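You operate a simulated robot arm through the tools that you are given. There is no shell and no other tool.

The job below is to be done with a simulated robot arm. You get a single attempt, and the scene is never put back.

Task
Wax the pale scuff off the grand's rim and shut the tin again.
Fine: beige pad, cream tin on the keybed; pad back in its place. What is to be rubbed or washed off counts as gone when no trace of it is left.

It is judged by the outcome, as a careful person would: the job done as asked, and still so three seconds after it is handed in. It fails if anything else is knocked over, pushed out of place, dropped, spilled or broken.

Robot
A 6-joint arm with a fingered hand, fixed in place. Base frame: the origin is on the floor under the middle of its stand, x ahead of it, y to its left, z up. Readings come in m, degrees, newtons and seconds.
With the tool pointing down near the work surface it reaches from about 0.1 to 0.76 m from the base axis. Its first joint turns from -166.0 to 166.0 degrees. Payload 5 kg.
The tool frame sits at the grasp point between the pads (the TCP): z along the fingers, y along the line on which they close. The tips reach 0.036 m beyond it. The gripper opens to 0.12 m; its body begins 0.042 m behind the TCP. The gripper is a hand of 4 fingers: y runs from the thumb to the fingers, the wrist lies at [-0.019, -0.123, -0.211] in the tool frame, and closing takes about 1.5 s.
Orientation is that of the tool frame in the base frame, as a unit quaternion [w, x, y, z]. With the fingers straight down and the wrist toward the robot, the tool's x, y and z point along [0, 1, 0], [1, 0, 0] and [0, 0, -1] of the base frame.

Tools
- The arm moves only by the tool move_arm. Its argument "steps" is a list that holds one entry, the list of rows, each a list of 6 numbers: the turn, a rotation vector about the base's x, y, z in units of 60 degrees (1.0 is 60 degrees), then the shift along the base's x, y, z in units of 400 mm (1.0 is 400 mm). In form: [[[ax, ay, az, tx, ty, tz], ...]]. A call has 1 to 20 rows; each row is the pose to reach, as a shift and turn from the pose commanded when the call began. "hand" is the gripper command, from -1 (shut) to 1 (fully open), values between in proportion, set as the call begins (left out, the last holds). A call with a number of a shift or a turn outside -1 to 1 is refused whole. A row lasts 0.2 s, in which the tool goes at most 0.05 m and 8.6 degrees; a call with a longer step from one row to the next is refused whole, and so is a gripper value outside its range. Where a pose cannot be reached the arm comes as near as it can. A force on the tool above 40 N (or 10 N above the force at the start of the call, whichever is more), or a blocked arm, ends the call early, and 0.2 s more pass. The fingers move at their own pace (about 0.045 m/s each) and stop on an object; they squeeze with about 26 N. The grip force told is the motor's: it shows also when the fingers shut on nothing. Time passes only in rows, and 0.2 s behind the last, so rows that repeat a pose let the fingers close. The reply holds the time, the measured pose of the TCP, the force on the tool along the base axes, the opening and the grip force, in the units named above and with some noise, with the torque about the TCP (base axes, N m) and any sound that the robot's microphone picked up, and new pictures: "pictures" is both (left out), scene, wrist or none.
- Cameras (640 x 400 px; columns grow to the right, rows downward): "scene" is fixed at [0.2121, -0.5086, 1.3138]; the picture's right is [0.95, -0.32, 0.00], its down [-0.07, -0.20, -0.98] and it looks along [0.31, 0.93, -0.21] (base axes); focal length 337 px, centre (320, 200). "wrist" rides on the gripper at [0.073, -0.101, -0.142] in the tool frame; the picture's right is [-0.79, 0.29, -0.54], its down [-0.56, -0.70, 0.44] and it looks along [-0.25, 0.65, 0.71] (tool axes); focal length 280 px, centre (320, 200). There is no depth. A picture from a camera that has moved, and an enlarged one, comes with that camera's place and axes in the base frame and with its lens. The place of the scene camera against the robot may be out by one fixed shift of up to 0.012 m in any direction.
- raise_lower(by): slides the trunk up (or, below 0, down) by that many m; the arm rides with it, the base frame stays. It gives what a move gives, with no picture.
- move_fingers(index, middle, ring, thumb_bend, thumb_turn): sets how far each is bent, from 0 (flat) to 1 (curled in); at 0.3 the hand is open as for a grip, at 0.7 the pads meet at the TCP. One left out holds its place. A second passes; each finger stops where it meets its share of the squeeze, and holds until it gets a number again. A gripper value or a shape takes the hand back. It gives what a move gives, with no picture; readings hold the bend of each and the force on the fingers (four entries, about 0 where the hand has none), thumb and palm. thumb_turn goes from beside the hand (0) to across from the fingers (1), as for a grip.
- hand_shape(shape): the hand has 4 fingers and takes this shape, open, in about a second: jaw (thumb against the fingers, like two jaws); tri (thumb and two fingers); tip (a fingertip pinch); poke (one finger out to press); point (the index stretched); flat (the hand flat); cup (the hand cupped); fist (a fist). The gripper value then closes the fingers along that shape, each until it touches; the sizes above hold for jaw. It gives what a move gives, with no picture.
- inspect(camera, box): a new picture of the part [left, top, right, bottom] of that camera's present view, enlarged. The clock stands still meanwhile.
- job_done(): hands the job in; it is judged then, once.

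Places have to be worked out from the pictures, the camera data and where the tool is seen. Open the gripper and draw the arm clear of the work before you hand the job in, unless the task says otherwise.

The tools are called after ">>>" by a JSON object that holds its "method" and its "body". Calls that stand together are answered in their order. move_arm: Moves the arm, as the interface text tells. Its arguments: {"type":"object","properties":{"steps":{"type":"array","items":{"type":"array","items":{"type":"array","items":{"type":"number"}}}},"hand":{"type":"number"},"pictures":{"type":"string","enum":["both","scene","wrist","none"]}},"required":["steps"]} The other tools are called the same way: raise_lower (by) moves the trunk up or down; hand_shape (shape) gives the hand a shape; move_fingers (index, middle, ring, thumb_bend, thumb_turn) moves the fingers one by one; inspect (camera, box) takes an enlarged picture of a part of a camera's view; job_done () hands the job in.

At the start:

```text
clock: 0.0
tool_pos: [0.4615, 0.5461, 1.2454]
tool_rot: [0.0, 0.707, 0.707, 0.0]
wrist_force: [0.0, 0.5, 0.2]
wrist_torque: [0.02, -0.02, 0.04]
width: 0.1194
gripper_force: 0.0
shape: jaw
bend: [0.3, 0.3, 0.3, 0.3, 0.98]
finger forces: [0.1, 0.0, 0.1, 0.1, 0.0, 0.0]
trunk travel left (down, up): [-0.75, 0.09]
```

scene: 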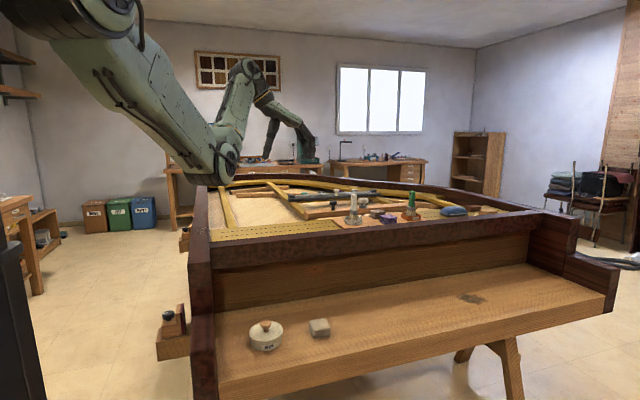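
wrist: 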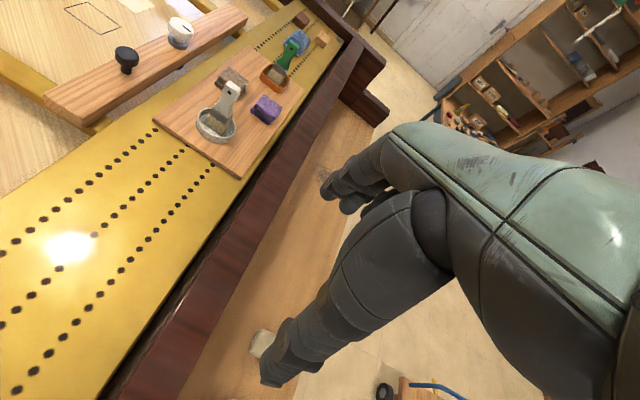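

I start by looking closer at the keybed, the tin and pad, and the rim to find the pale scuff.

>>> {"method": "inspect", "body": {"camera": "scene", "box": [140, 280, 380, 400]}}

>>> {"method": "inspect", "body": {"camera": "scene", "box": [180, 170, 420, 300]}}

>>> {"method": "inspect", "body": {"camera": "scene", "box": [400, 180, 640, 320]}}

>>> {"method": "inspect", "body": {"camera": "wrist", "box": [0, 0, 640, 400]}}

```text
2.67 times, centred on (260, 340) of scene
camera zoom: at [0.2121, -0.5086, 1.3138], right [0.95, -0.32, 0.0], down [-0.07, -0.2, -0.98], along [0.31, 0.93, -0.21], focal length 898 px, centre (480, -173)
```

zoom: 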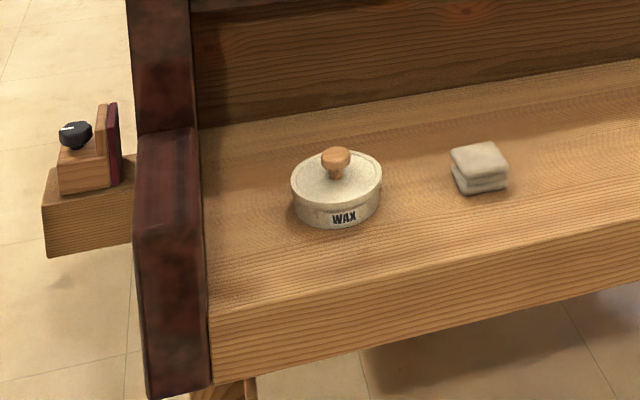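

```text
2.67 times, centred on (300, 235) of scene
camera zoom: at [0.2121, -0.5086, 1.3138], right [0.95, -0.32, 0.0], down [-0.07, -0.2, -0.98], along [0.31, 0.93, -0.21], focal length 898 px, centre (373, 107)
```

zoom: 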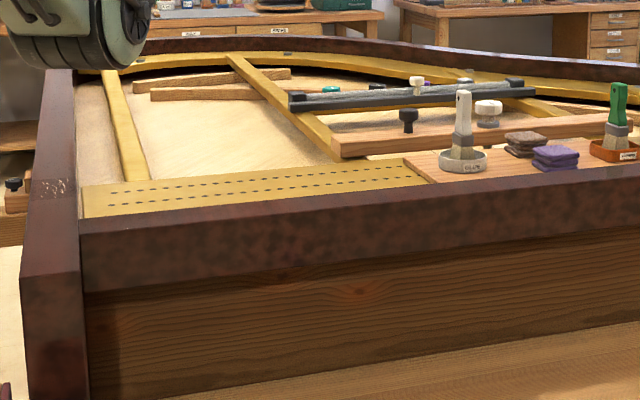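

```text
2.67 times, centred on (520, 250) of scene
camera zoom: at [0.2121, -0.5086, 1.3138], right [0.95, -0.32, 0.0], down [-0.07, -0.2, -0.98], along [0.31, 0.93, -0.21], focal length 898 px, centre (-213, 67)
```

zoom: 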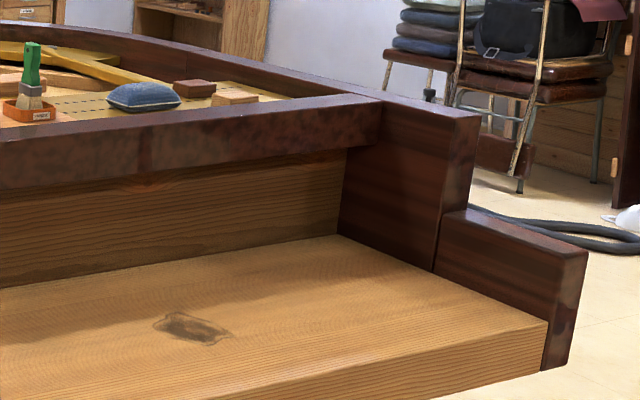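

```text
1.00 times, centred on (320, 200) of wrist (not enlarged: the box is as wide or as high as the picture)
camera zoom: at [0.3608, 0.6186, 1.3885], right [0.29, -0.79, 0.54], down [-0.7, -0.56, -0.44], along [0.65, -0.25, -0.71], focal length 280 px, centre (320, 200)
```

zoom: 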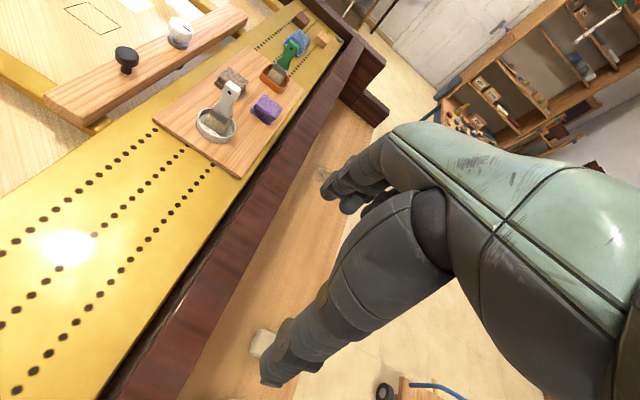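

There's a pale mark on the left rim; I zoom in on it and on the rest of the rim.

>>> {"method": "inspect", "body": {"camera": "scene", "box": [180, 220, 230, 260]}}

>>> {"method": "inspect", "body": {"camera": "scene", "box": [180, 170, 270, 230]}}

>>> {"method": "inspect", "body": {"camera": "scene", "box": [230, 310, 350, 370]}}

>>> {"method": "inspect", "body": {"camera": "scene", "box": [150, 280, 230, 370]}}

```text
10.00 times, centred on (205, 240) of scene
camera zoom: at [0.2121, -0.5086, 1.3138], right [0.95, -0.32, 0.0], down [-0.07, -0.2, -0.98], along [0.31, 0.93, -0.21], focal length 3369 px, centre (1470, -200)
```

zoom: 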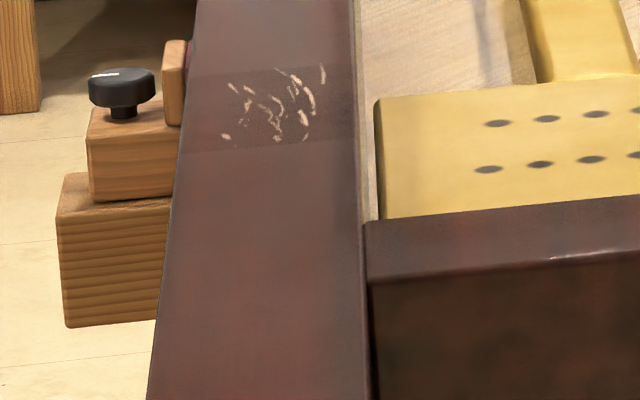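

```text
6.67 times, centred on (225, 200) of scene
camera zoom: at [0.2121, -0.5086, 1.3138], right [0.95, -0.32, 0.0], down [-0.07, -0.2, -0.98], along [0.31, 0.93, -0.21], focal length 2246 px, centre (953, 200)
```

zoom: 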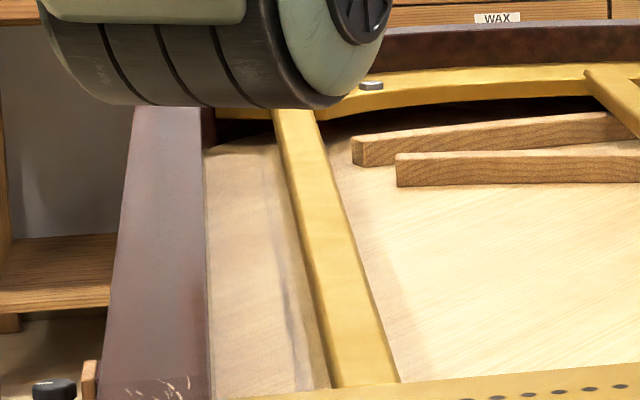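

```text
5.33 times, centred on (290, 340) of scene
camera zoom: at [0.2121, -0.5086, 1.3138], right [0.95, -0.32, 0.0], down [-0.07, -0.2, -0.98], along [0.31, 0.93, -0.21], focal length 1797 px, centre (480, -547)
```

zoom: 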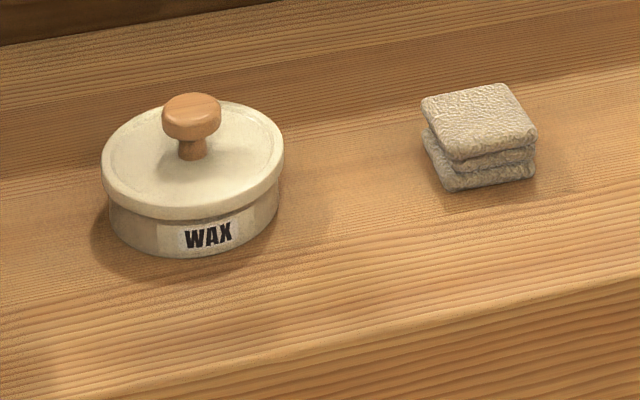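

```text
4.44 times, centred on (190, 325) of scene
camera zoom: at [0.2121, -0.5086, 1.3138], right [0.95, -0.32, 0.0], down [-0.07, -0.2, -0.98], along [0.31, 0.93, -0.21], focal length 1498 px, centre (898, -356)
```

zoom: 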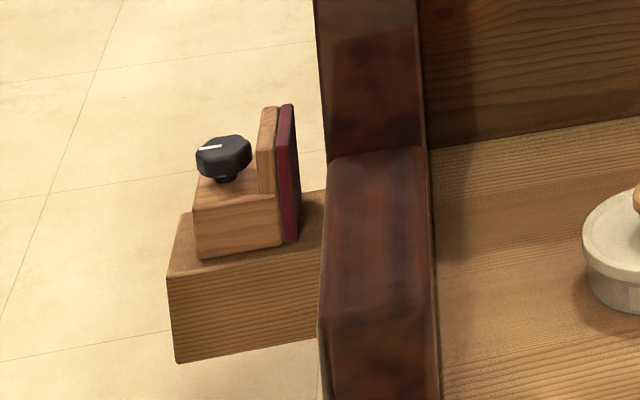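

The pale scuff sits on top of the left (bass) rim, near x≈0.18, y≈0.57. The tin is near (0.34, 0.36) and the pad near (0.51, 0.38, 0.72) on the keybed. I turn the hand 60° about vertical at a safe height, with the wrist toward the keyboard side, to get better views.

>>> {"method": "move_arm", "body": {"steps": [[[0, 0, 0.125, -0.03, -0.03, 0], [0, 0, 0.25, -0.06, -0.06, 0], [0, 0, 0.375, -0.09, -0.09, 0], [0, 0, 0.5, -0.12, -0.12, 0], [0, 0, 0.625, -0.15, -0.15, 0], [0, 0, 0.75, -0.18, -0.18, 0], [0, 0, 0.875, -0.21, -0.21, 0], [0, 0, 1.0, -0.24, -0.24, 0]]]}}

```text
clock: 1.8
tool_pos: [0.3779, 0.468, 1.214]
tool_rot: [0.0, 0.257, 0.966, 0.002]
wrist_force: [0.1, 0.4, -0.1]
wrist_torque: [-0.02, -0.03, -0.04]
width: 0.1198
gripper_force: 0.0
shape: jaw
bend: [0.3, 0.3, 0.3, 0.3, 0.98]
finger forces: [0.1, 0.0, 0.0, 0.0, 0.0, 0.0]
out of reach, approached as far as the arm can: row 3, 4, 5, 6, 7, 8
trunk travel left (down, up): [-0.75, 0.09]
camera wrist: at [0.2648, 0.4166, 1.3548], right [0.83, -0.15, 0.54], down [0.14, -0.88, -0.45], along [0.55, 0.44, -0.71], focal length 280 px, centre (320, 200)
```

scene: 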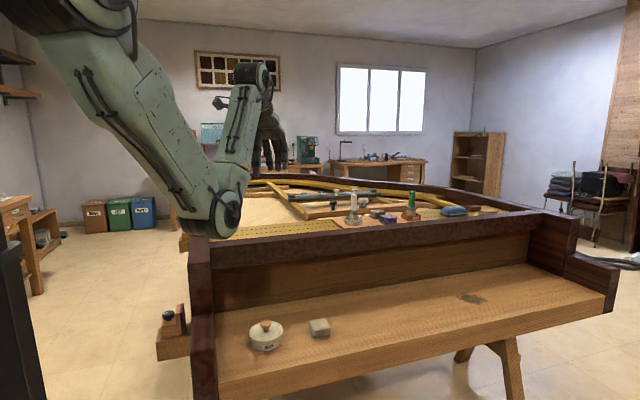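
wrist: 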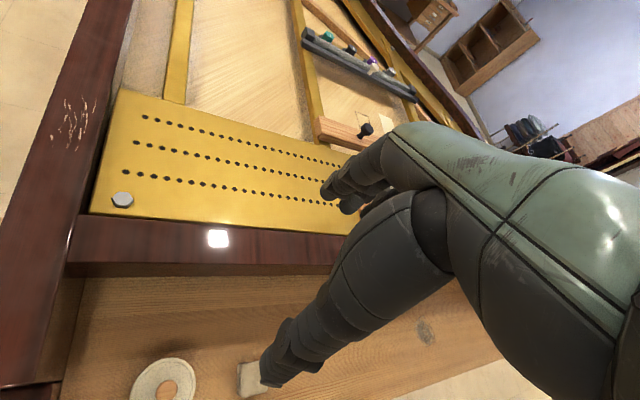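

The scuff is at about (0.18, 0.72, 0.955) on the left rim, the lid near (0.348, 0.386, 0.727). The arm is folded close, so I raise the trunk 0.09 m for elbow clearance before reaching down to the keybed.

>>> {"method": "raise_lower", "body": {"by": 0.09}}

```text
clock: 3.0
tool_pos: [0.3788, 0.4695, 1.3038]
tool_rot: [0.0, 0.259, 0.966, 0.001]
wrist_force: [0.0, -0.4, -0.5]
wrist_torque: [0.05, -0.02, 0.0]
width: 0.1195
gripper_force: 0.0
shape: jaw
bend: [0.3, 0.3, 0.3, 0.3, 0.98]
finger forces: [0.0, 0.1, 0.0, 0.0, 0.0, 0.1]
trunk travel left (down, up): [-0.84, 0.0]
```

The trunk is at the top of its travel. Now I move down and toward the front of the piano, keeping above the rim.

>>> {"method": "move_arm", "body": {"steps": [[[0, 0, 0, 0, -0.03, -0.1], [0, 0, 0, 0, -0.06, -0.2], [0, 0, 0, 0, -0.09, -0.3], [0, 0, 0, 0, -0.15, -0.4], [0, 0, 0, 0, -0.25, -0.45], [0, 0, 0, 0, -0.35, -0.5], [0, 0, 0, 0, -0.45, -0.55]]]}}

```text
clock: 4.7
tool_pos: [0.3765, 0.2859, 1.0841]
tool_rot: [0.001, 0.259, 0.966, 0.002]
wrist_force: [-0.9, -0.4, 0.2]
wrist_torque: [-0.01, -0.02, 0.0]
width: 0.1198
gripper_force: 0.1
shape: jaw
bend: [0.3, 0.3, 0.3, 0.3, 0.98]
finger forces: [0.0, 0.0, 0.0, 0.0, 0.0, 0.0]
trunk travel left (down, up): [-0.84, 0.0]
camera wrist: at [0.2635, 0.235, 1.2249], right [0.83, -0.15, 0.54], down [0.14, -0.88, -0.45], along [0.55, 0.44, -0.71], focal length 280 px, centre (320, 200)
```

scene: 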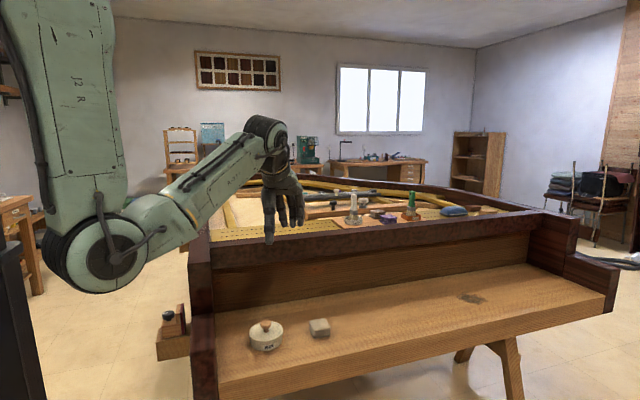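
wrist: 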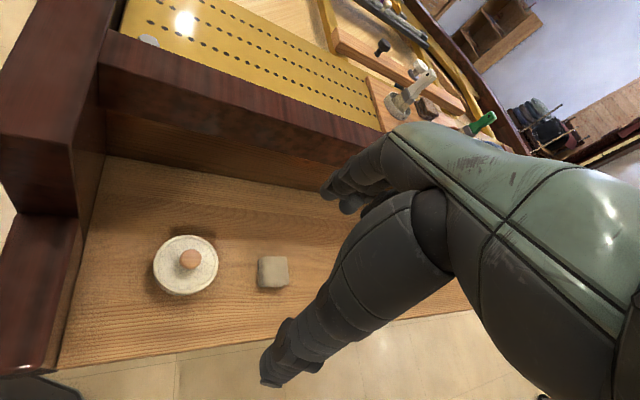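

Clear view now; the tin is at about (0.349, 0.377) and the pad about (0.508, 0.371). I go lower for a close look to fix heights and sizes.

>>> {"method": "move_arm", "body": {"steps": [[[0, 0, 0, -0.015, -0.01, -0.1], [0, 0, 0, -0.03, -0.02, -0.2], [0, 0, 0, -0.05, -0.03, -0.3], [0, 0, 0, -0.07, -0.04, -0.4], [0, 0, 0, -0.09, -0.05, -0.5], [0, 0, 0, -0.09, -0.05, -0.55]]]}}

```text
clock: 6.0
tool_pos: [0.3418, 0.2687, 0.8625]
tool_rot: [0.0, 0.259, 0.966, 0.002]
wrist_force: [0.7, -0.1, -0.2]
wrist_torque: [-0.06, 0.04, -0.01]
width: 0.1199
gripper_force: 0.0
shape: jaw
bend: [0.3, 0.3, 0.3, 0.3, 0.98]
finger forces: [0.1, 0.0, 0.0, 0.0, 0.0, 0.0]
trunk travel left (down, up): [-0.84, 0.0]
camera wrist: at [0.2283, 0.2167, 1.0042], right [0.83, -0.15, 0.54], down [0.14, -0.89, -0.45], along [0.55, 0.44, -0.71], focal length 280 px, centre (320, 200)
```

scene: 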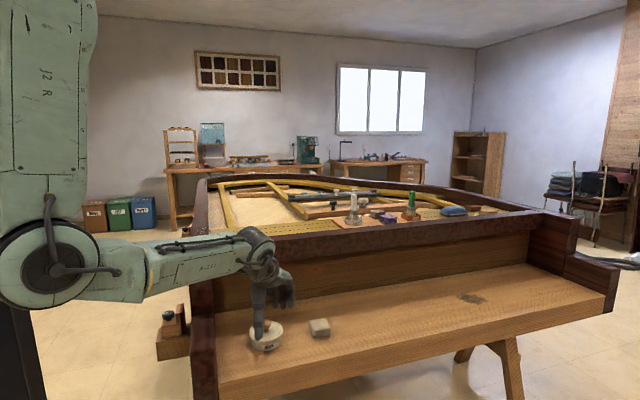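
wrist: 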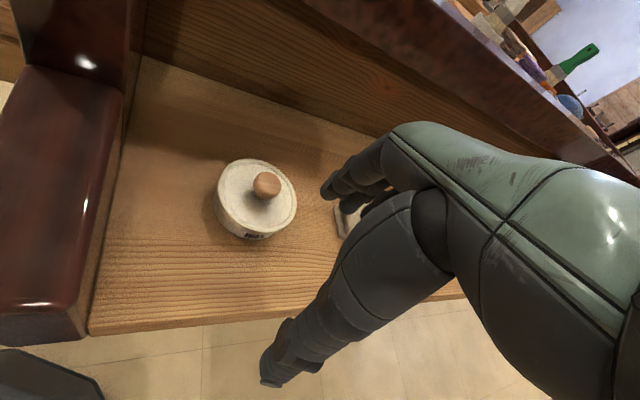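

The arm reaches well with clearance over the low cheek (top z≈0.79). Zooming in on tin and pad.

>>> {"method": "inspect", "body": {"camera": "wrist", "box": [190, 130, 350, 260]}}

>>> {"method": "inspect", "body": {"camera": "scene", "box": [230, 270, 350, 370]}}

```text
3.08 times, centred on (270, 195) of wrist
camera zoom: at [0.2283, 0.2167, 1.0042], right [0.83, -0.15, 0.54], down [0.14, -0.89, -0.45], along [0.55, 0.44, -0.71], focal length 863 px, centre (474, 215)
```

zoom: 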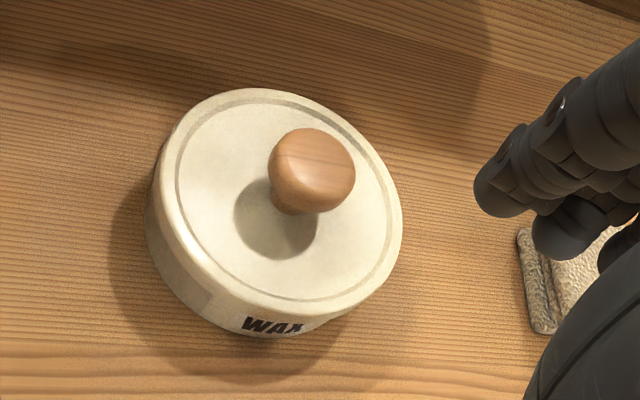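

```text
4.00 times, centred on (290, 320) of scene
camera zoom: at [0.2121, -0.5086, 1.3138], right [0.95, -0.32, 0.0], down [-0.07, -0.2, -0.98], along [0.31, 0.93, -0.21], focal length 1348 px, centre (440, -280)
```

zoom: 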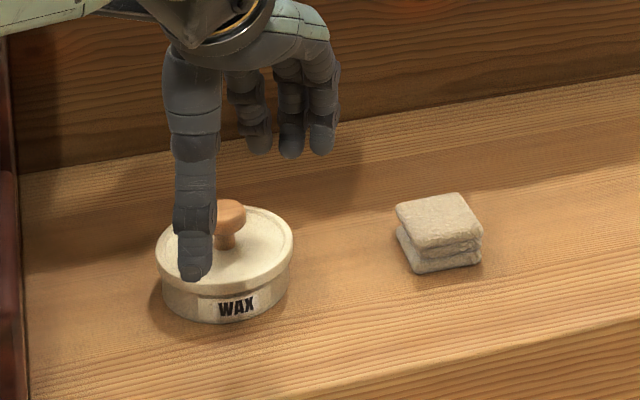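

The keybed top is at z≈0.703, the lid top ≈0.731 and the knob top ≈0.761 at (0.348, 0.380). The pad is about 5×6×2.6 cm at (0.505, 0.364). I move the hand above the knob to check alignment before descending.

>>> {"method": "move_arm", "body": {"steps": [[[0, 0, 0, 0.005, 0.09, 0], [0, 0, 0, 0.01, 0.18, 0], [0, 0, 0, 0.0155, 0.276, -0.04], [0, 0, 0, 0.0155, 0.276, -0.06]]]}}

```text
clock: 7.0
tool_pos: [0.3482, 0.3785, 0.8386]
tool_rot: [0.0, 0.259, 0.966, 0.002]
wrist_force: [-0.1, 0.2, 0.6]
wrist_torque: [0.04, 0.03, 0.02]
width: 0.1198
gripper_force: 0.0
shape: jaw
bend: [0.3, 0.3, 0.3, 0.3, 0.98]
finger forces: [0.0, 0.1, 0.0, 0.0, 0.0, 0.0]
trunk travel left (down, up): [-0.84, 0.0]
camera wrist: at [0.2351, 0.3266, 0.9796], right [0.83, -0.15, 0.54], down [0.14, -0.88, -0.45], along [0.55, 0.44, -0.71], focal length 280 px, centre (320, 200)
```

scene: 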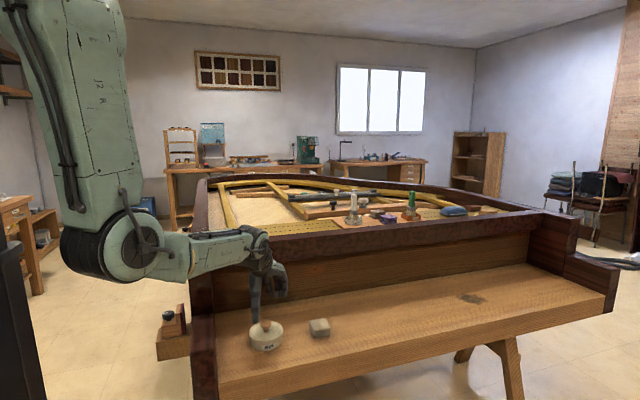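
wrist: 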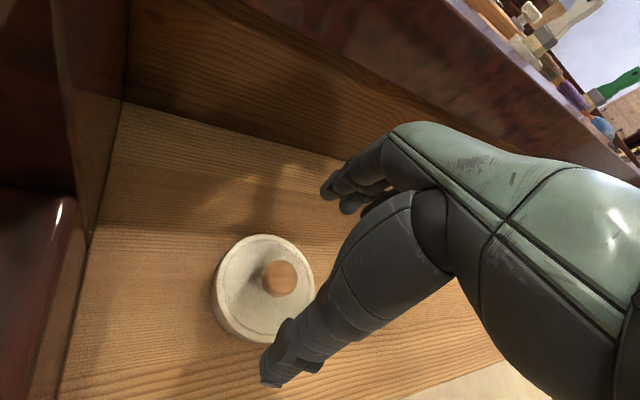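

The hand is over the tin; I zoom on both views to refine the knob's place relative to the grasp point.

>>> {"method": "inspect", "body": {"camera": "wrist", "box": [190, 200, 350, 300]}}

>>> {"method": "inspect", "body": {"camera": "scene", "box": [220, 260, 340, 360]}}

```text
4.00 times, centred on (270, 250) of wrist
camera zoom: at [0.2351, 0.3266, 0.9796], right [0.83, -0.15, 0.54], down [0.14, -0.88, -0.45], along [0.55, 0.44, -0.71], focal length 1122 px, centre (520, 0)
```

zoom: 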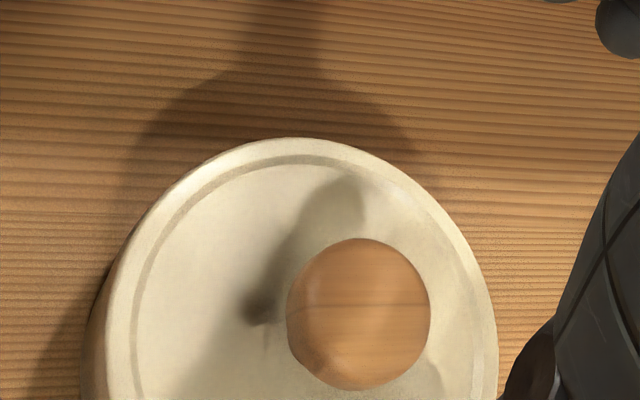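

```text
4.00 times, centred on (280, 310) of scene
camera zoom: at [0.2121, -0.5086, 1.3138], right [0.95, -0.32, 0.0], down [-0.07, -0.2, -0.98], along [0.31, 0.93, -0.21], focal length 1348 px, centre (480, -240)
```

zoom: 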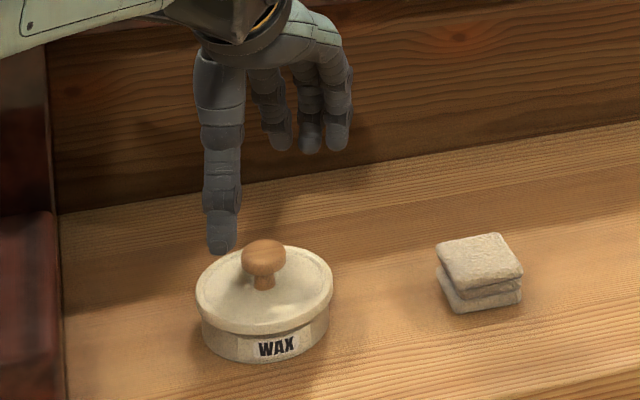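

The knob centre at (0.349, 0.379) matches the grasp point. I half-close the fingers at this height first, to see how the tips sit against the knob.

>>> {"method": "move_arm", "body": {"steps": [[[0, 0, 0, 0.002, 0.002, 0], [0, 0, 0, 0.002, 0.002, 0], [0, 0, 0, 0.002, 0.002, 0], [0, 0, 0, 0.002, 0.002, 0], [0, 0, 0, 0.002, 0.002, 0]]], "hand": 0.1}}

>>> {"method": "inspect", "body": {"camera": "scene", "box": [220, 240, 340, 340]}}

```text
clock: 8.2
tool_pos: [0.349, 0.3801, 0.8381]
tool_rot: [0.001, 0.258, 0.966, 0.002]
wrist_force: [-0.1, 0.4, -0.4]
wrist_torque: [-0.01, -0.01, -0.02]
width: 0.0665
gripper_force: 0.0
shape: jaw
bend: [0.74, 0.43, 0.4, 0.67, 1.0]
finger forces: [0.1, 0.0, 0.0, 0.0, 0.0, 0.0]
trunk travel left (down, up): [-0.84, 0.0]
camera wrist: at [0.236, 0.3276, 0.98], right [0.83, -0.15, 0.54], down [0.14, -0.88, -0.45], along [0.55, 0.44, -0.71], focal length 280 px, centre (320, 200)
```

scene: 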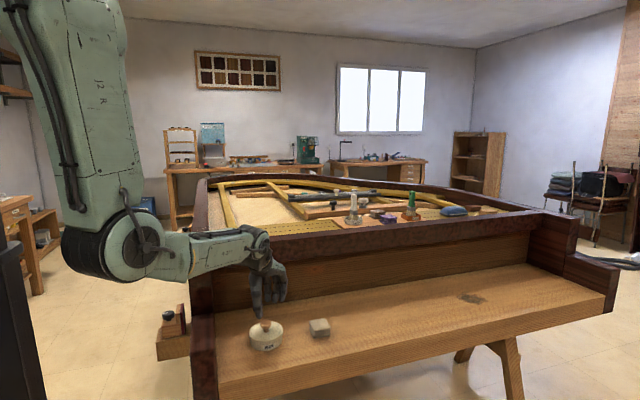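
wrist: 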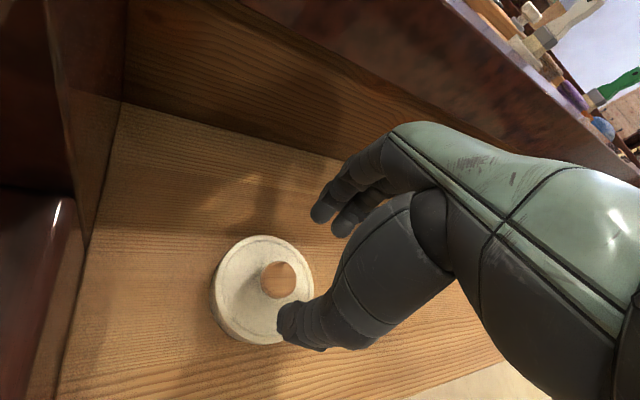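

```text
4.00 times, centred on (280, 290) of scene
camera zoom: at [0.2121, -0.5086, 1.3138], right [0.95, -0.32, 0.0], down [-0.07, -0.2, -0.98], along [0.31, 0.93, -0.21], focal length 1348 px, centre (480, -160)
```

zoom: 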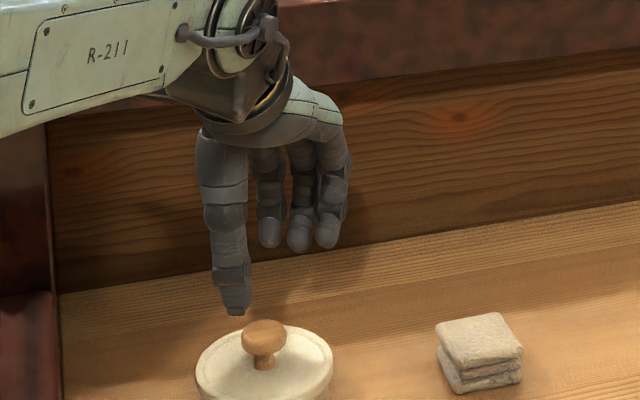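

Tips hang about 3.5–4 cm below the grasp point, so I descend to z≈0.778, leaving the tips just above the lid and around the knob head.

>>> {"method": "move_arm", "body": {"steps": [[[0, 0, 0, 0, 0, -0.05], [0, 0, 0, 0, 0, -0.1], [0, 0, 0, 0, 0, -0.13], [0, 0, 0, 0, 0, -0.15]]]}}

>>> {"method": "inspect", "body": {"camera": "scene", "box": [220, 260, 340, 360]}}

>>> {"method": "inspect", "body": {"camera": "wrist", "box": [190, 150, 430, 370]}}

```text
clock: 9.2
tool_pos: [0.3497, 0.3804, 0.7785]
tool_rot: [0.0, 0.259, 0.966, 0.001]
wrist_force: [-0.4, -0.4, 0.1]
wrist_torque: [0.0, -0.02, -0.01]
width: 0.0664
gripper_force: 0.0
shape: jaw
bend: [0.74, 0.43, 0.4, 0.67, 1.0]
finger forces: [0.0, 0.0, 0.0, 0.1, 0.0, 0.0]
trunk travel left (down, up): [-0.84, 0.0]
camera wrist: at [0.2357, 0.3289, 0.9199], right [0.83, -0.15, 0.54], down [0.14, -0.88, -0.45], along [0.55, 0.44, -0.71], focal length 280 px, centre (320, 200)
```

scene: 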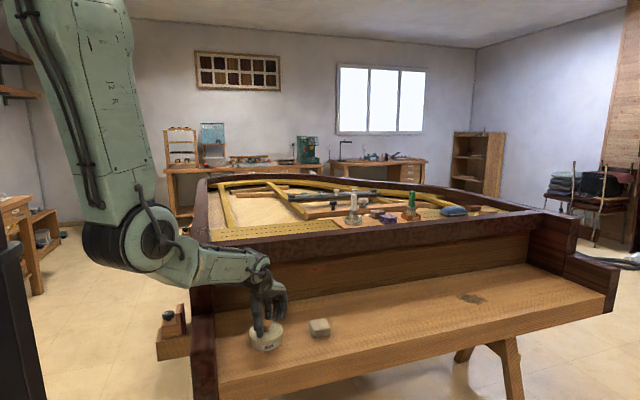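
wrist: 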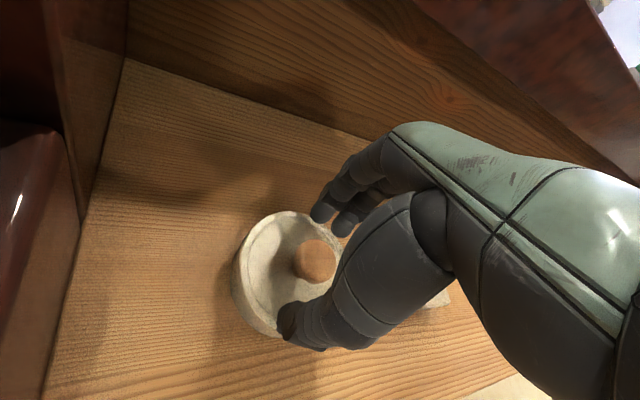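

```text
4.00 times, centred on (280, 310) of scene
camera zoom: at [0.2121, -0.5086, 1.3138], right [0.95, -0.32, 0.0], down [-0.07, -0.2, -0.98], along [0.31, 0.93, -0.21], focal length 1348 px, centre (480, -240)
```

zoom: 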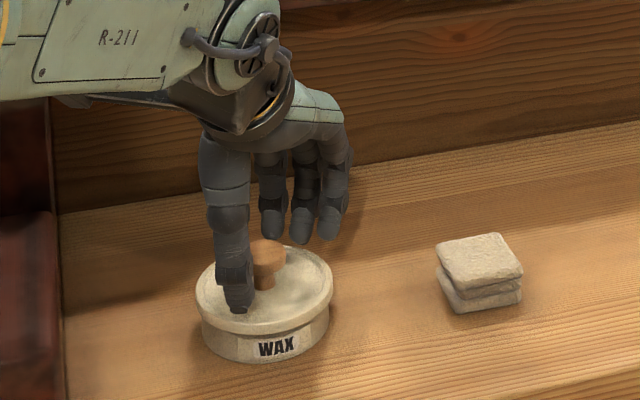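

```text
1.82 times, centred on (310, 260) of wrist
camera zoom: at [0.2357, 0.3289, 0.9199], right [0.83, -0.15, 0.54], down [0.14, -0.88, -0.45], along [0.55, 0.44, -0.71], focal length 510 px, centre (338, 91)
```

zoom: 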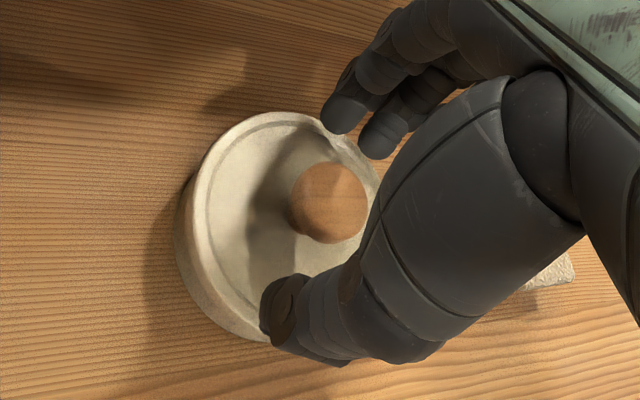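

The knob sits between thumb and fingers, with tips just above the lid. I close the hand on the knob.

>>> {"method": "move_arm", "body": {"steps": [[[0, 0, 0, 0, 0, 0], [0, 0, 0, 0, 0, 0], [0, 0, 0, 0, 0, 0], [0, 0, 0, 0, 0, 0], [0, 0, 0, 0, 0, 0], [0, 0, 0, 0, 0, 0], [0, 0, 0, 0, 0, 0]]], "hand": -1}}

>>> {"method": "inspect", "body": {"camera": "scene", "box": [220, 260, 340, 360]}}

>>> {"method": "inspect", "body": {"camera": "wrist", "box": [190, 150, 430, 370]}}

```text
clock: 10.8
tool_pos: [0.349, 0.3803, 0.7783]
tool_rot: [0.0, 0.259, 0.966, 0.002]
wrist_force: [0.4, 0.1, -0.3]
wrist_torque: [0.02, 0.0, -0.01]
width: 0.024
gripper_force: 25.7
shape: jaw
bend: [0.73, 0.61, 0.65, 0.74, 1.0]
finger forces: [14.1, 7.6, 0.0, 0.0, 21.9, 0.0]
trunk travel left (down, up): [-0.84, 0.0]
heard: snap
camera wrist: at [0.2356, 0.3289, 0.9202], right [0.83, -0.15, 0.54], down [0.14, -0.88, -0.45], along [0.55, 0.44, -0.71], focal length 280 px, centre (320, 200)
```

scene: 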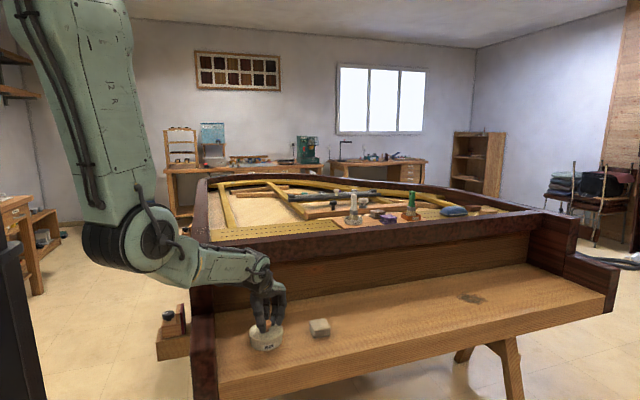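
wrist: 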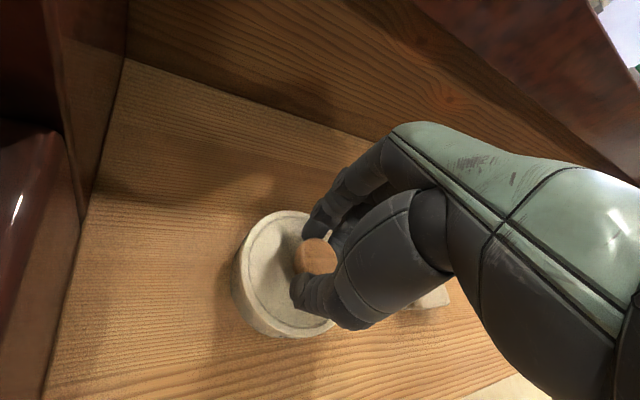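

```text
4.00 times, centred on (280, 310) of scene
camera zoom: at [0.2121, -0.5086, 1.3138], right [0.95, -0.32, 0.0], down [-0.07, -0.2, -0.98], along [0.31, 0.93, -0.21], focal length 1348 px, centre (480, -240)
```

zoom: 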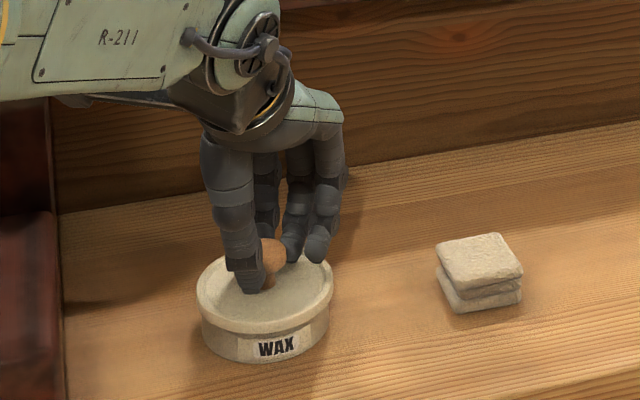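

```text
1.82 times, centred on (310, 260) of wrist
camera zoom: at [0.2356, 0.3289, 0.9202], right [0.83, -0.15, 0.54], down [0.14, -0.88, -0.45], along [0.55, 0.44, -0.71], focal length 510 px, centre (338, 91)
```

zoom: 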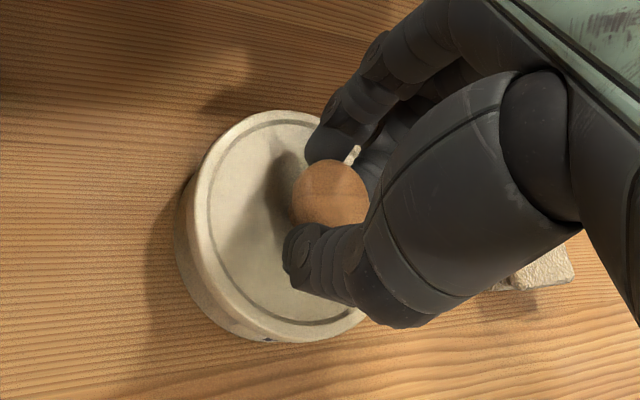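

The knob is gripped (thumb 22 N, index 14 N, middle 8 N). I lift slowly and check whether only the lid comes up.

>>> {"method": "move_arm", "body": {"steps": [[[0, 0, 0, 0, 0, 0.01], [0, 0, 0, 0, 0, 0.02], [0, 0, 0, 0, 0, 0.03], [0, 0, 0, 0, 0, 0.04], [0, 0, 0, 0, 0, 0.05], [0, 0, 0, 0, 0, 0.06]]]}}

>>> {"method": "inspect", "body": {"camera": "scene", "box": [220, 260, 340, 360]}}

```text
clock: 12.2
tool_pos: [0.3481, 0.3798, 0.8029]
tool_rot: [0.001, 0.259, 0.966, 0.002]
wrist_force: [-0.5, -0.2, -0.1]
wrist_torque: [0.02, 0.02, -0.03]
width: 0.0238
gripper_force: 25.9
shape: jaw
bend: [0.73, 0.61, 0.65, 0.74, 1.0]
finger forces: [14.3, 7.5, 0.0, 0.0, 21.9, 0.1]
trunk travel left (down, up): [-0.84, 0.0]
camera wrist: at [0.2355, 0.3281, 0.9448], right [0.83, -0.15, 0.54], down [0.14, -0.89, -0.45], along [0.55, 0.44, -0.71], focal length 280 px, centre (320, 200)
```

scene: 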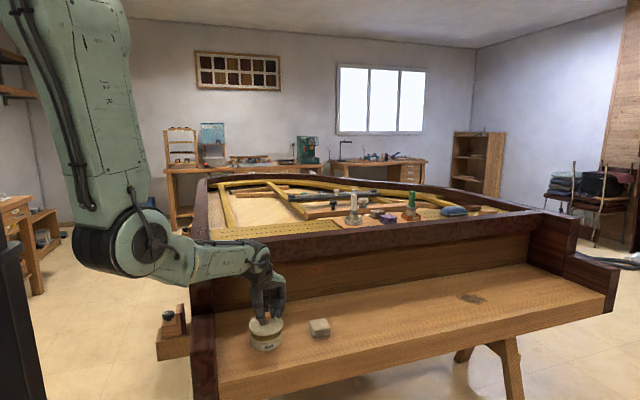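
wrist: 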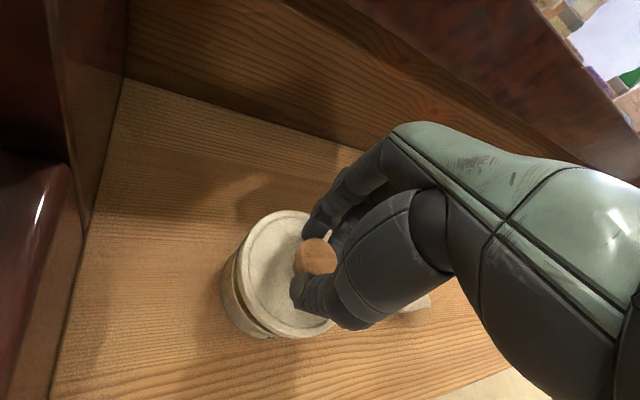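

```text
4.00 times, centred on (280, 310) of scene
camera zoom: at [0.2121, -0.5086, 1.3138], right [0.95, -0.32, 0.0], down [-0.07, -0.2, -0.98], along [0.31, 0.93, -0.21], focal length 1348 px, centre (480, -240)
```

zoom: 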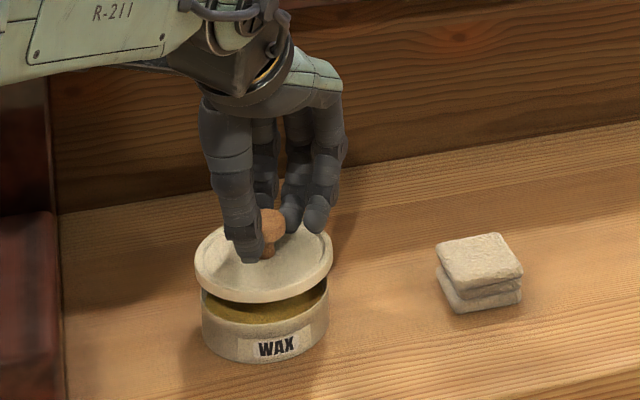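

The lid is off and the tin stayed put with the wax visible inside. I lift higher and carry the lid over to the free keybed area right of the pad, about (0.61, 0.37).

>>> {"method": "move_arm", "body": {"steps": [[[0, 0, 0, 0, 0, 0.07], [0, 0, 0, 0, 0, 0.145], [0, 0, -0.08, 0.1, 0, 0.145], [0, 0, -0.16, 0.2, -0.005, 0.145], [0, 0, -0.24, 0.3, -0.01, 0.145], [0, 0, -0.32, 0.4, -0.015, 0.145], [0, 0, -0.4, 0.5, -0.02, 0.145], [0, 0, -0.45, 0.59, -0.025, 0.145], [0, 0, -0.5, 0.655, -0.025, 0.145]]]}}

```text
clock: 14.2
tool_pos: [0.6125, 0.3691, 0.8596]
tool_rot: [0.001, 0.501, 0.866, 0.001]
wrist_force: [-0.6, 0.6, -1.5]
wrist_torque: [0.04, -0.03, 0.0]
width: 0.0237
gripper_force: 25.7
shape: jaw
bend: [0.73, 0.61, 0.65, 0.75, 1.0]
finger forces: [14.3, 7.6, 0.0, 0.0, 21.7, 0.1]
trunk travel left (down, up): [-0.84, 0.0]
camera wrist: at [0.4882, 0.3826, 1.0015], right [0.64, -0.54, 0.54], down [-0.33, -0.83, -0.44], along [0.69, 0.11, -0.71], focal length 280 px, centre (320, 200)
```

scene: 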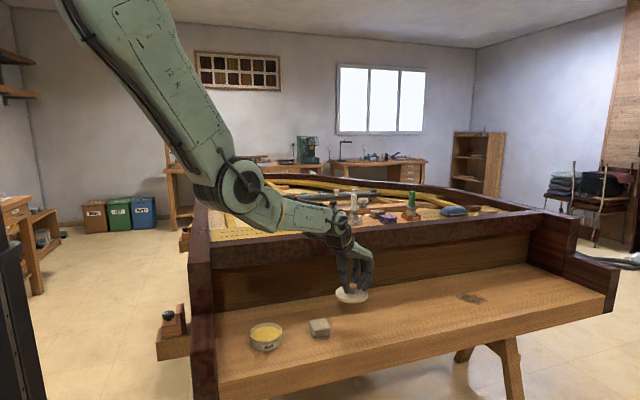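
wrist: 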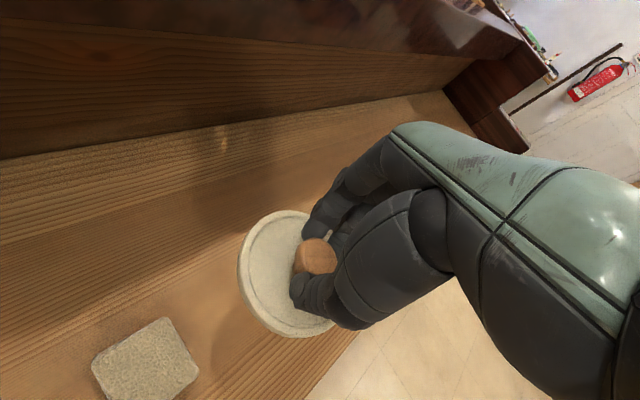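

The lid is held level at (0.612, 0.369) and within reach. I lower it toward the keybed, slowing near the expected contact at z≈0.763.

>>> {"method": "move_arm", "body": {"steps": [[[0, 0, 0, 0, 0, -0.08], [0, 0, 0, 0, 0, -0.16], [0, 0, 0, 0, 0, -0.2], [0, 0, 0, 0, 0, -0.215], [0, 0, 0, 0, 0, -0.225]]]}}

>>> {"method": "inspect", "body": {"camera": "scene", "box": [290, 250, 410, 350]}}

```text
clock: 15.4
tool_pos: [0.593, 0.3647, 0.797]
tool_rot: [0.001, 0.5, 0.866, 0.001]
wrist_force: [-1.0, 0.5, -0.7]
wrist_torque: [-0.01, 0.02, -0.05]
width: 0.0237
gripper_force: 25.7
shape: jaw
bend: [0.73, 0.61, 0.65, 0.75, 1.0]
finger forces: [14.5, 7.7, 0.0, 0.1, 21.8, 0.0]
out of reach, approached as far as the arm can: row 2, 3, 4, 5
trunk travel left (down, up): [-0.84, 0.0]
camera wrist: at [0.4685, 0.376, 0.9375], right [0.64, -0.54, 0.54], down [-0.33, -0.83, -0.45], along [0.69, 0.11, -0.71], focal length 280 px, centre (320, 200)
```

scene: 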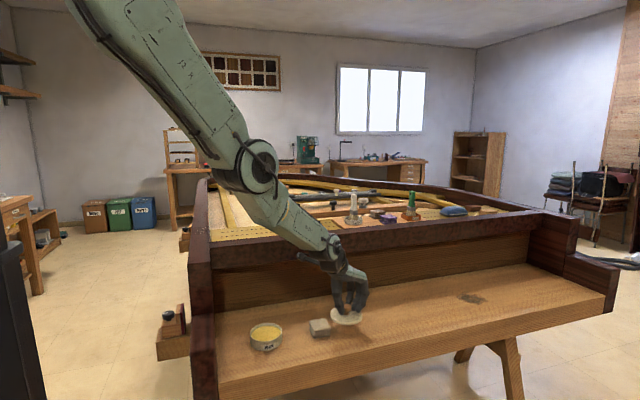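
wrist: 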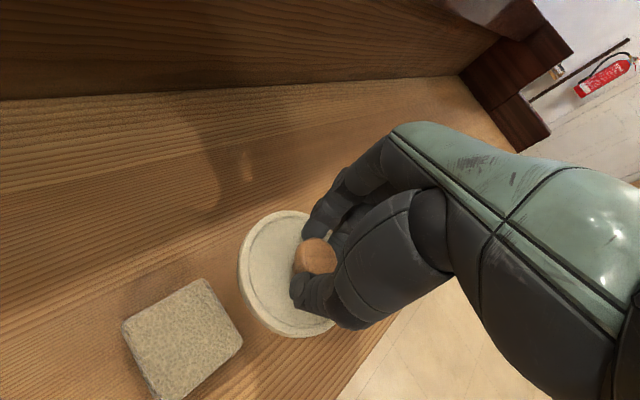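

```text
4.00 times, centred on (350, 300) of scene
camera zoom: at [0.2121, -0.5086, 1.3138], right [0.95, -0.32, 0.0], down [-0.07, -0.2, -0.98], along [0.31, 0.93, -0.21], focal length 1348 px, centre (200, -200)
```

zoom: 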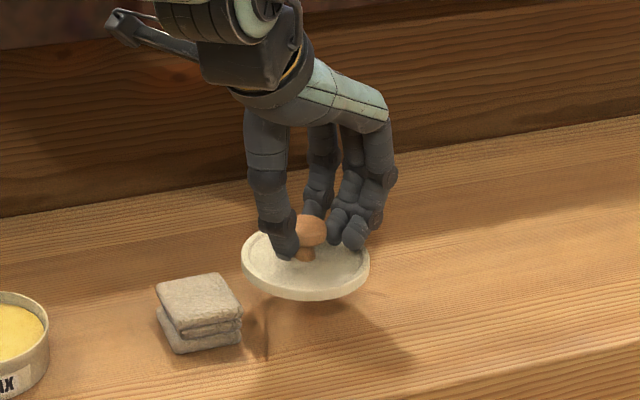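

The arm is too stretched at this trunk height, and nothing is touched. I lift again and lower the trunk so the spot comes within reach.

>>> {"method": "move_arm", "body": {"steps": [[[0, 0, 0, 0, 0, 0.1], [0, 0, 0, 0.02, 0, 0.2], [0, 0, 0, 0.04, 0.01, 0.3]]], "pictures": "none"}}

```text
clock: 16.2
tool_pos: [0.6082, 0.3683, 0.9157]
tool_rot: [0.0, 0.5, 0.866, 0.001]
wrist_force: [0.7, 0.8, 0.7]
wrist_torque: [0.02, 0.01, -0.02]
width: 0.0229
gripper_force: 26.1
shape: jaw
bend: [0.73, 0.61, 0.65, 0.75, 1.0]
finger forces: [14.9, 7.4, 0.0, 0.0, 21.6, 0.1]
trunk travel left (down, up): [-0.84, 0.0]
```

At (0.608, 0.368, 0.916), lid still held. Lowering the trunk 0.12 m brings the tool to about z=0.796, with the lid still above the keybed.

>>> {"method": "raise_lower", "body": {"by": -0.12}}

```text
clock: 17.8
tool_pos: [0.6087, 0.3685, 0.7958]
tool_rot: [0.001, 0.5, 0.866, 0.002]
wrist_force: [-0.5, -0.3, -0.2]
wrist_torque: [0.01, 0.02, -0.01]
width: 0.0232
gripper_force: 25.9
shape: jaw
bend: [0.73, 0.61, 0.65, 0.75, 1.0]
finger forces: [14.9, 7.4, 0.0, 0.0, 21.6, 0.0]
trunk travel left (down, up): [-0.72, 0.12]
```

Now I lower the lid slowly by about 3 cm, watching for contact.

>>> {"method": "move_arm", "body": {"steps": [[[0, 0, 0, 0.005, 0, -0.03], [0, 0, 0, 0.005, 0, -0.055], [0, 0, 0, 0.005, 0, -0.065], [0, 0, 0, 0.005, 0, -0.07]]]}}

>>> {"method": "inspect", "body": {"camera": "scene", "box": [290, 250, 410, 350]}}

```text
clock: 18.8
tool_pos: [0.6101, 0.369, 0.7669]
tool_rot: [0.001, 0.5, 0.866, 0.002]
wrist_force: [1.3, -0.4, -0.6]
wrist_torque: [0.01, 0.01, 0.06]
width: 0.0234
gripper_force: 25.6
shape: jaw
bend: [0.73, 0.61, 0.65, 0.75, 1.0]
finger forces: [14.8, 7.4, 0.0, 0.1, 21.5, 0.1]
trunk travel left (down, up): [-0.72, 0.12]
camera wrist: at [0.4855, 0.3806, 0.9093], right [0.64, -0.54, 0.54], down [-0.33, -0.83, -0.45], along [0.69, 0.11, -0.71], focal length 280 px, centre (320, 200)
```

scene: 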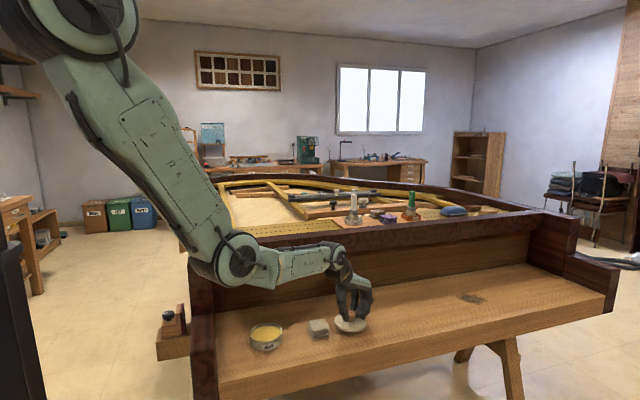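
wrist: 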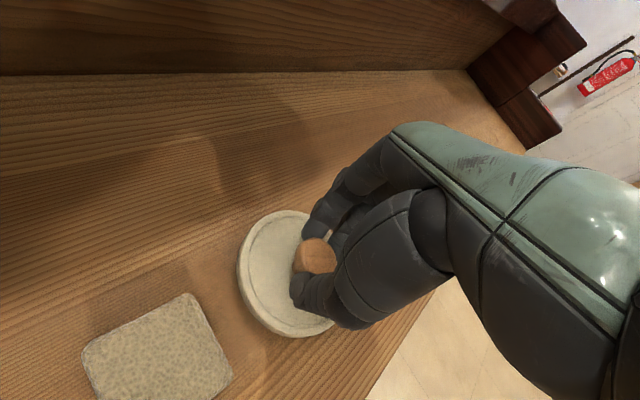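

```text
4.00 times, centred on (350, 300) of scene
camera zoom: at [0.2121, -0.5086, 1.3138], right [0.95, -0.32, 0.0], down [-0.07, -0.2, -0.98], along [0.31, 0.93, -0.21], focal length 1348 px, centre (200, -200)
```

zoom: 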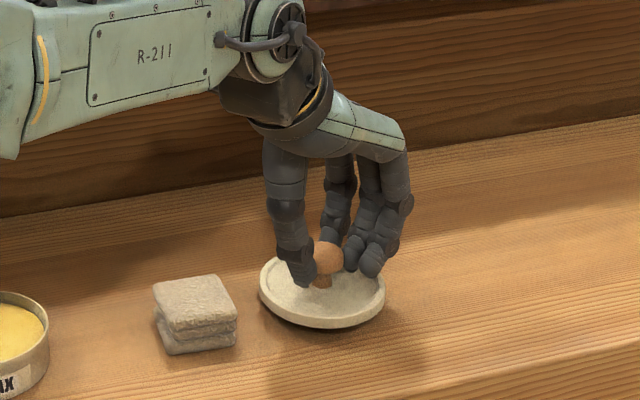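

The lid is still slightly above the board (shadow gap). I lower in 2 mm steps.

>>> {"method": "move_arm", "body": {"steps": [[[0, 0, 0, 0, 0, -0.005], [0, 0, 0, 0, 0, -0.01], [0, 0, 0, 0, 0, -0.015]]], "pictures": "none"}}

>>> {"method": "inspect", "body": {"camera": "scene", "box": [320, 280, 400, 340]}}

```text
clock: 19.6
tool_pos: [0.6094, 0.3682, 0.762]
tool_rot: [0.001, 0.499, 0.866, 0.002]
wrist_force: [0.3, -0.1, 0.0]
wrist_torque: [-0.06, -0.02, -0.01]
width: 0.0231
gripper_force: 26.1
shape: jaw
bend: [0.73, 0.61, 0.65, 0.75, 1.0]
finger forces: [14.9, 7.4, 0.0, 0.0, 21.5, 0.0]
trunk travel left (down, up): [-0.72, 0.12]
```

```text
6.67 times, centred on (360, 310) of scene
camera zoom: at [0.2121, -0.5086, 1.3138], right [0.95, -0.32, 0.0], down [-0.07, -0.2, -0.98], along [0.31, 0.93, -0.21], focal length 2246 px, centre (53, -533)
```

zoom: 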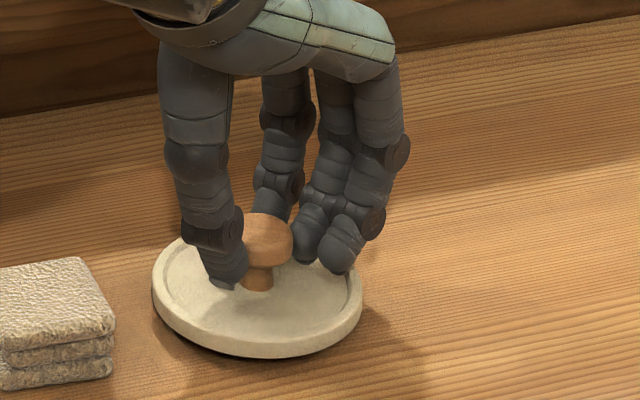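

A tiny gap still shows under the lid's near edge; I continue 2 mm at a time.

>>> {"method": "move_arm", "body": {"steps": [[[0, 0, 0, 0, 0, -0.004], [0, 0, 0, 0, 0, -0.008]]], "pictures": "none"}}

>>> {"method": "inspect", "body": {"camera": "scene", "box": [330, 290, 390, 330]}}

```text
clock: 20.1
tool_pos: [0.6105, 0.3683, 0.7589]
tool_rot: [0.002, 0.5, 0.866, 0.001]
wrist_force: [0.2, -0.3, -0.4]
wrist_torque: [0.0, -0.01, -0.03]
width: 0.0234
gripper_force: 26.0
shape: jaw
bend: [0.73, 0.61, 0.65, 0.75, 1.0]
finger forces: [14.9, 7.5, 0.1, 0.0, 21.4, 0.0]
trunk travel left (down, up): [-0.72, 0.12]
```

```text
10.00 times, centred on (360, 310) of scene
camera zoom: at [0.2121, -0.5086, 1.3138], right [0.95, -0.32, 0.0], down [-0.07, -0.2, -0.98], along [0.31, 0.93, -0.21], focal length 3369 px, centre (-80, -900)
```

zoom: 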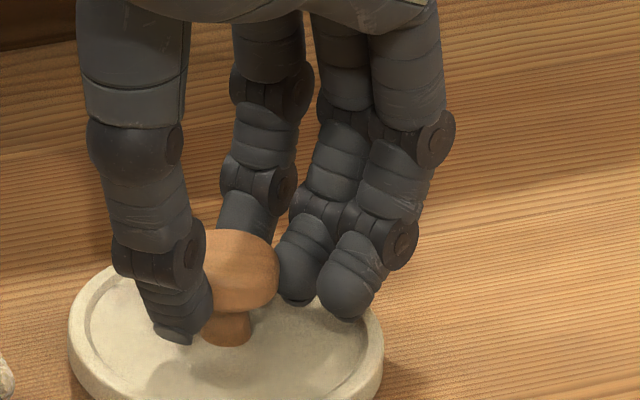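

No contact force yet; I keep lowering in fine steps.

>>> {"method": "move_arm", "body": {"steps": [[[0, 0, 0, 0, 0, -0.004], [0, 0, 0, 0, 0, -0.008]]], "pictures": "none"}}

>>> {"method": "inspect", "body": {"camera": "scene", "box": [330, 300, 390, 340]}}

```text
clock: 20.8
tool_pos: [0.6113, 0.3694, 0.7552]
tool_rot: [0.002, 0.5, 0.866, 0.001]
wrist_force: [0.2, -0.5, -0.5]
wrist_torque: [-0.01, -0.02, 0.01]
width: 0.0232
gripper_force: 25.7
shape: jaw
bend: [0.73, 0.61, 0.65, 0.75, 1.0]
finger forces: [14.9, 7.4, 0.0, 0.0, 21.5, 0.1]
trunk travel left (down, up): [-0.72, 0.12]
```

```text
10.00 times, centred on (360, 320) of scene
camera zoom: at [0.2121, -0.5086, 1.3138], right [0.95, -0.32, 0.0], down [-0.07, -0.2, -0.98], along [0.31, 0.93, -0.21], focal length 3369 px, centre (-80, -1000)
```

zoom: 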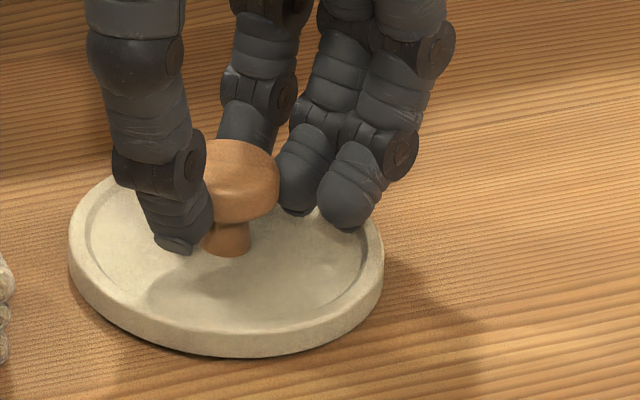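

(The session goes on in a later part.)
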